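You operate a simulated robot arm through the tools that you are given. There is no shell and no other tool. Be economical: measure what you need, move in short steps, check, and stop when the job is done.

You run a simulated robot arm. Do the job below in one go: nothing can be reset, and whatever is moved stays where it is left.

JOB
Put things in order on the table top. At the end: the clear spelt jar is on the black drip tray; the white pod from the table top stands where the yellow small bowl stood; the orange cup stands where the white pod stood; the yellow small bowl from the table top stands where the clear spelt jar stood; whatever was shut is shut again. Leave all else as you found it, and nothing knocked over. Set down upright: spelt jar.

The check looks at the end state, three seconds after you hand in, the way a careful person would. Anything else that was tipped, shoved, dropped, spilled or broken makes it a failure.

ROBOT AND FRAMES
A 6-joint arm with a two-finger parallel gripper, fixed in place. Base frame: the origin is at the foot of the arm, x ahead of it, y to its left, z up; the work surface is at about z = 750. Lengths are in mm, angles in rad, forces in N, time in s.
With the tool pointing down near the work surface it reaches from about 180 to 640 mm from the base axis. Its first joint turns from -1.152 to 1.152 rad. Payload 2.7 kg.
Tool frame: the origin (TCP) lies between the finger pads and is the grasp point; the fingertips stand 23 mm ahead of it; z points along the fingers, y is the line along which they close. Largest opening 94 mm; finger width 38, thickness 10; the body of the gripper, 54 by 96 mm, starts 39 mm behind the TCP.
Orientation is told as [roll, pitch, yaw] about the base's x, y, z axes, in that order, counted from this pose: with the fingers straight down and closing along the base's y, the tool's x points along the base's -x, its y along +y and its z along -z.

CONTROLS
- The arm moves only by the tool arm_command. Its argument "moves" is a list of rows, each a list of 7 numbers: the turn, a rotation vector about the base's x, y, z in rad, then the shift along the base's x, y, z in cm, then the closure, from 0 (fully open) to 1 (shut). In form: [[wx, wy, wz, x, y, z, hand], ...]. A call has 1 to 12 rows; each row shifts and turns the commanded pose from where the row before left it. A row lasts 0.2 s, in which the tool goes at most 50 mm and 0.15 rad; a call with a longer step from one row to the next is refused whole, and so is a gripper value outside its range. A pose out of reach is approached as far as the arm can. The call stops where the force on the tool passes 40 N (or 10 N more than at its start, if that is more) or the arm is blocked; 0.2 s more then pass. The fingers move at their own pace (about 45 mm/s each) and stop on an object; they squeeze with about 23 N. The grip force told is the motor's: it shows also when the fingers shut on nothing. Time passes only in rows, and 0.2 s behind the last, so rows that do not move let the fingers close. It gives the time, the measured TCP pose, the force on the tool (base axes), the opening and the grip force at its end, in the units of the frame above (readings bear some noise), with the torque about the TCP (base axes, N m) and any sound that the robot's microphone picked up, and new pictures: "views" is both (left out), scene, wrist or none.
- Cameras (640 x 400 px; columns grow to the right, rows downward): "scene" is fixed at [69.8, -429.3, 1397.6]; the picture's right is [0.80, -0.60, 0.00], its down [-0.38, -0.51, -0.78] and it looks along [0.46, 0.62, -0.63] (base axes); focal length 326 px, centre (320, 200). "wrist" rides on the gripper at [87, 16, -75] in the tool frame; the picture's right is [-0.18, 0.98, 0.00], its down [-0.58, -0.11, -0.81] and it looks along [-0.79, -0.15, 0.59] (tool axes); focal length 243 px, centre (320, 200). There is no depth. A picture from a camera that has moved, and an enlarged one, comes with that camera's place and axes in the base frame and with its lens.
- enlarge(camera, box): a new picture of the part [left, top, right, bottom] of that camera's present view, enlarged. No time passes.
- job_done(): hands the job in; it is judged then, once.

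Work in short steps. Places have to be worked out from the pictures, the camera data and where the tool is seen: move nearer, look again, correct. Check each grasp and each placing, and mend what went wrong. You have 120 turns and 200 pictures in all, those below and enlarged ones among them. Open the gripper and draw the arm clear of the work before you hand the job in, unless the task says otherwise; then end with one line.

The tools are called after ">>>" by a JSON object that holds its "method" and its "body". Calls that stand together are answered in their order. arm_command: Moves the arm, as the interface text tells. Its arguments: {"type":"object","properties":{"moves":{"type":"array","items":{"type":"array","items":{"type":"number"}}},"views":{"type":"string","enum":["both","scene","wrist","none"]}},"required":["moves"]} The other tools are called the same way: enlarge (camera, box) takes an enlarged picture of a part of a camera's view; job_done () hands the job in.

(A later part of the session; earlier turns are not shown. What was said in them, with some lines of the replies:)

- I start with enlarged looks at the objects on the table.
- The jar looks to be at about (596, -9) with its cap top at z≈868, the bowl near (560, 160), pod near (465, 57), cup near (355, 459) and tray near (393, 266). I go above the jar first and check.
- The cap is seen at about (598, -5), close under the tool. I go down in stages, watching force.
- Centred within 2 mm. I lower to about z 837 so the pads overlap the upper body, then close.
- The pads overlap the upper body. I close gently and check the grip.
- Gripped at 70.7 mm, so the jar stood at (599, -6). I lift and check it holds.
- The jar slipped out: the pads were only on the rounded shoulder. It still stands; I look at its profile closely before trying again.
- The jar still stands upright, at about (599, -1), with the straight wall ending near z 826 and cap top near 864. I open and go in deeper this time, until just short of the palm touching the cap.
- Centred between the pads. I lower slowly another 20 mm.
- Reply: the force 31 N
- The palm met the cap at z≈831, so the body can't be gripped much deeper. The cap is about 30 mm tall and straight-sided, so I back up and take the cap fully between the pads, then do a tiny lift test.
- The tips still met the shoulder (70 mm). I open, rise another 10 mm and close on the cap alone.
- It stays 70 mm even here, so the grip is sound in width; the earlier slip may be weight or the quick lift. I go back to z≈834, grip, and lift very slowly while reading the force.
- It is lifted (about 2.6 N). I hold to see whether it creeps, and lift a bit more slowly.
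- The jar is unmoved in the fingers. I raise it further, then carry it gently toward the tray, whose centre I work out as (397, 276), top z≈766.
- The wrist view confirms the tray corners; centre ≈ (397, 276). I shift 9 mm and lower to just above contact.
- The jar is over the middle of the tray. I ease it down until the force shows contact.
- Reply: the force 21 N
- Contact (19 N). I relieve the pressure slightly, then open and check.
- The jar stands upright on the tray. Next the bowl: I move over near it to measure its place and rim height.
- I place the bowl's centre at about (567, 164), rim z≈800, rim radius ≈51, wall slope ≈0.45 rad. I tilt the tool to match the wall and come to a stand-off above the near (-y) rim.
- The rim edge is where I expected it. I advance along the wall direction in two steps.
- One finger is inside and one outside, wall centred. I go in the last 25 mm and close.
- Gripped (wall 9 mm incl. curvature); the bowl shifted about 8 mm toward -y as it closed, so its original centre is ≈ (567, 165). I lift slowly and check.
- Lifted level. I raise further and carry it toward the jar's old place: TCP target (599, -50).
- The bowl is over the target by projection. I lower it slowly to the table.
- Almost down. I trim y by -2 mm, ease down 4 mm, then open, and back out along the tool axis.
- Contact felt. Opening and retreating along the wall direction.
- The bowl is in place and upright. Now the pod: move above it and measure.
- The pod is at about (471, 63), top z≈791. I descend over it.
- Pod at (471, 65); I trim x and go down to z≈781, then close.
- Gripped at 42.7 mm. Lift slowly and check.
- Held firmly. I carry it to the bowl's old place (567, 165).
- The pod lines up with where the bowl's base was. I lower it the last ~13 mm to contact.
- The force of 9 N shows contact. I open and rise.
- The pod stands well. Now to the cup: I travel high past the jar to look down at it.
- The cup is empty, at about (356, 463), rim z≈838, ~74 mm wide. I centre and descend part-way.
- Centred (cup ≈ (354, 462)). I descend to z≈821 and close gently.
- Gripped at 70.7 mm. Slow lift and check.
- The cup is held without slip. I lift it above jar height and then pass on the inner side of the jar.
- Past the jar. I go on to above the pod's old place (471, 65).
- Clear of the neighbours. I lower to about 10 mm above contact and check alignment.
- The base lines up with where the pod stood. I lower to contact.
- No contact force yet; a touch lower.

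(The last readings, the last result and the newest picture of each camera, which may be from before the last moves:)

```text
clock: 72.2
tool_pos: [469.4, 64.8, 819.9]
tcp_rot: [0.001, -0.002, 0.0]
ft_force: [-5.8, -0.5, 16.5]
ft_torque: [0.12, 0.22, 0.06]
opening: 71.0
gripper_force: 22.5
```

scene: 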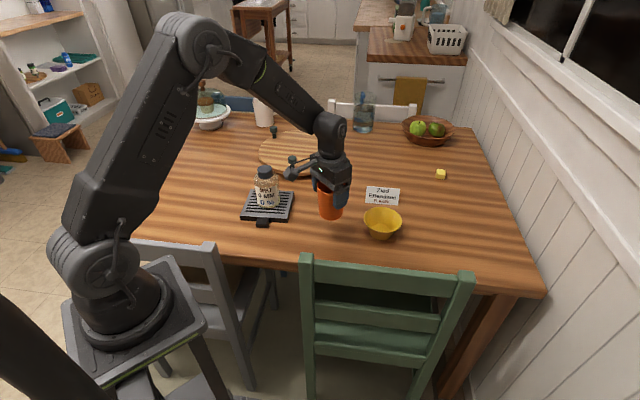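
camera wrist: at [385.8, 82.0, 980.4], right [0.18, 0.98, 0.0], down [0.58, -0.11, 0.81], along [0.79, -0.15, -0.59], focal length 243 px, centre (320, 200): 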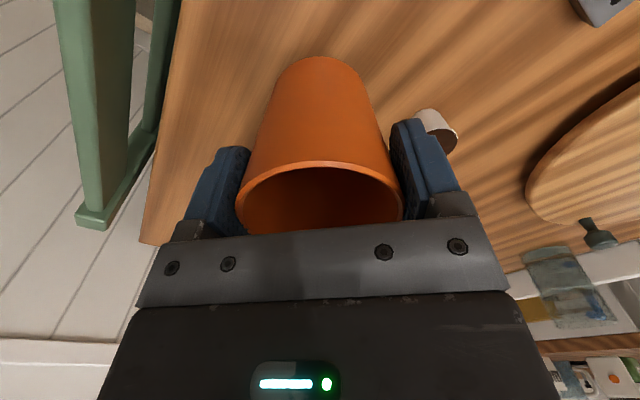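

Contact (16 N). I relieve 1 mm, open, and rise straight up, then back away.

>>> {"method": "arm_command", "body": {"moves": [[0, 0, 0, 0, 0, 0.1, 1], [0, 0, 0, 0, 0, 0, 0.2], [0, 0, 0, 0, 0, 0, 0], [0, 0, 0, 0, 0, 0, 0], [0, 0, 0, 0, 0, 2, 0], [0, 0, 0, 0, 0, 3, 0], [0, 0, 0, 0, 0, 4, 0], [0, 0, 0, 0, 0, 4, 0], [0, 0, 0, -2, -3, 3, 0], [0, 0, 0, -2, -4, 2, 0], [0, 0, 0, -2, -4, 0, 0], [0, 0, 0, 0, 0, 0, 0]]}}

>>> {"method": "enlarge", "body": {"camera": "scene", "box": [220, 150, 420, 250]}}

```text
clock: 74.8
tool_pos: [409.2, -46.9, 1002.6]
tcp_rot: [-0.001, -0.002, -0.001]
ft_force: [0.5, -0.9, -0.7]
ft_torque: [-0.02, -0.04, -0.03]
opening: 94.1
gripper_force: 0.2
camera wrist: at [323.9, -31.3, 1076.1], right [0.18, 0.98, 0.0], down [0.58, -0.11, 0.81], along [0.79, -0.15, -0.59], focal length 243 px, centre (320, 200)
```

scene: 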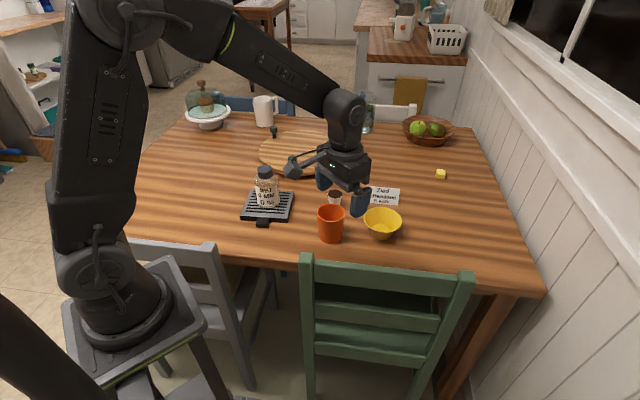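
wrist: 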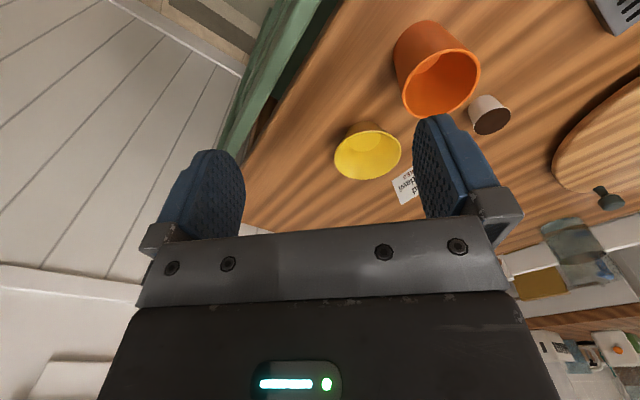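

```text
3.20 times, centred on (320, 200) of scene
camera zoom: at [69.8, -429.3, 1397.6], right [0.8, -0.6, 0.0], down [-0.38, -0.51, -0.78], along [0.46, 0.62, -0.63], focal length 1044 px, centre (320, 200)
```

zoom: 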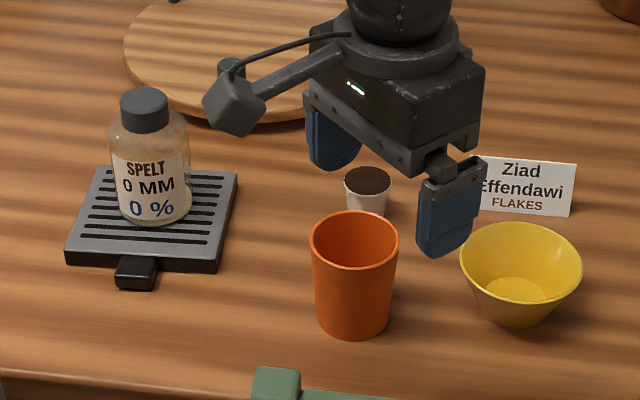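

All four objects stand upright in their places, nothing else was disturbed, the gripper is open and the arm is clear. I hand in.

>>> {"method": "job_done", "body": {}}

```text
The job is handed in.
```

I have handed the job in: the spelt jar is upright on the drip tray, the bowl stands where the jar was, the pod where the bowl was, and the cup where the pod was. I judge each to be within about 10 mm of its mark. On the first try the jar slipped out of the gripper but stayed standing. Nothing was tipped, and I didn't open anything, so there was nothing to shut again.
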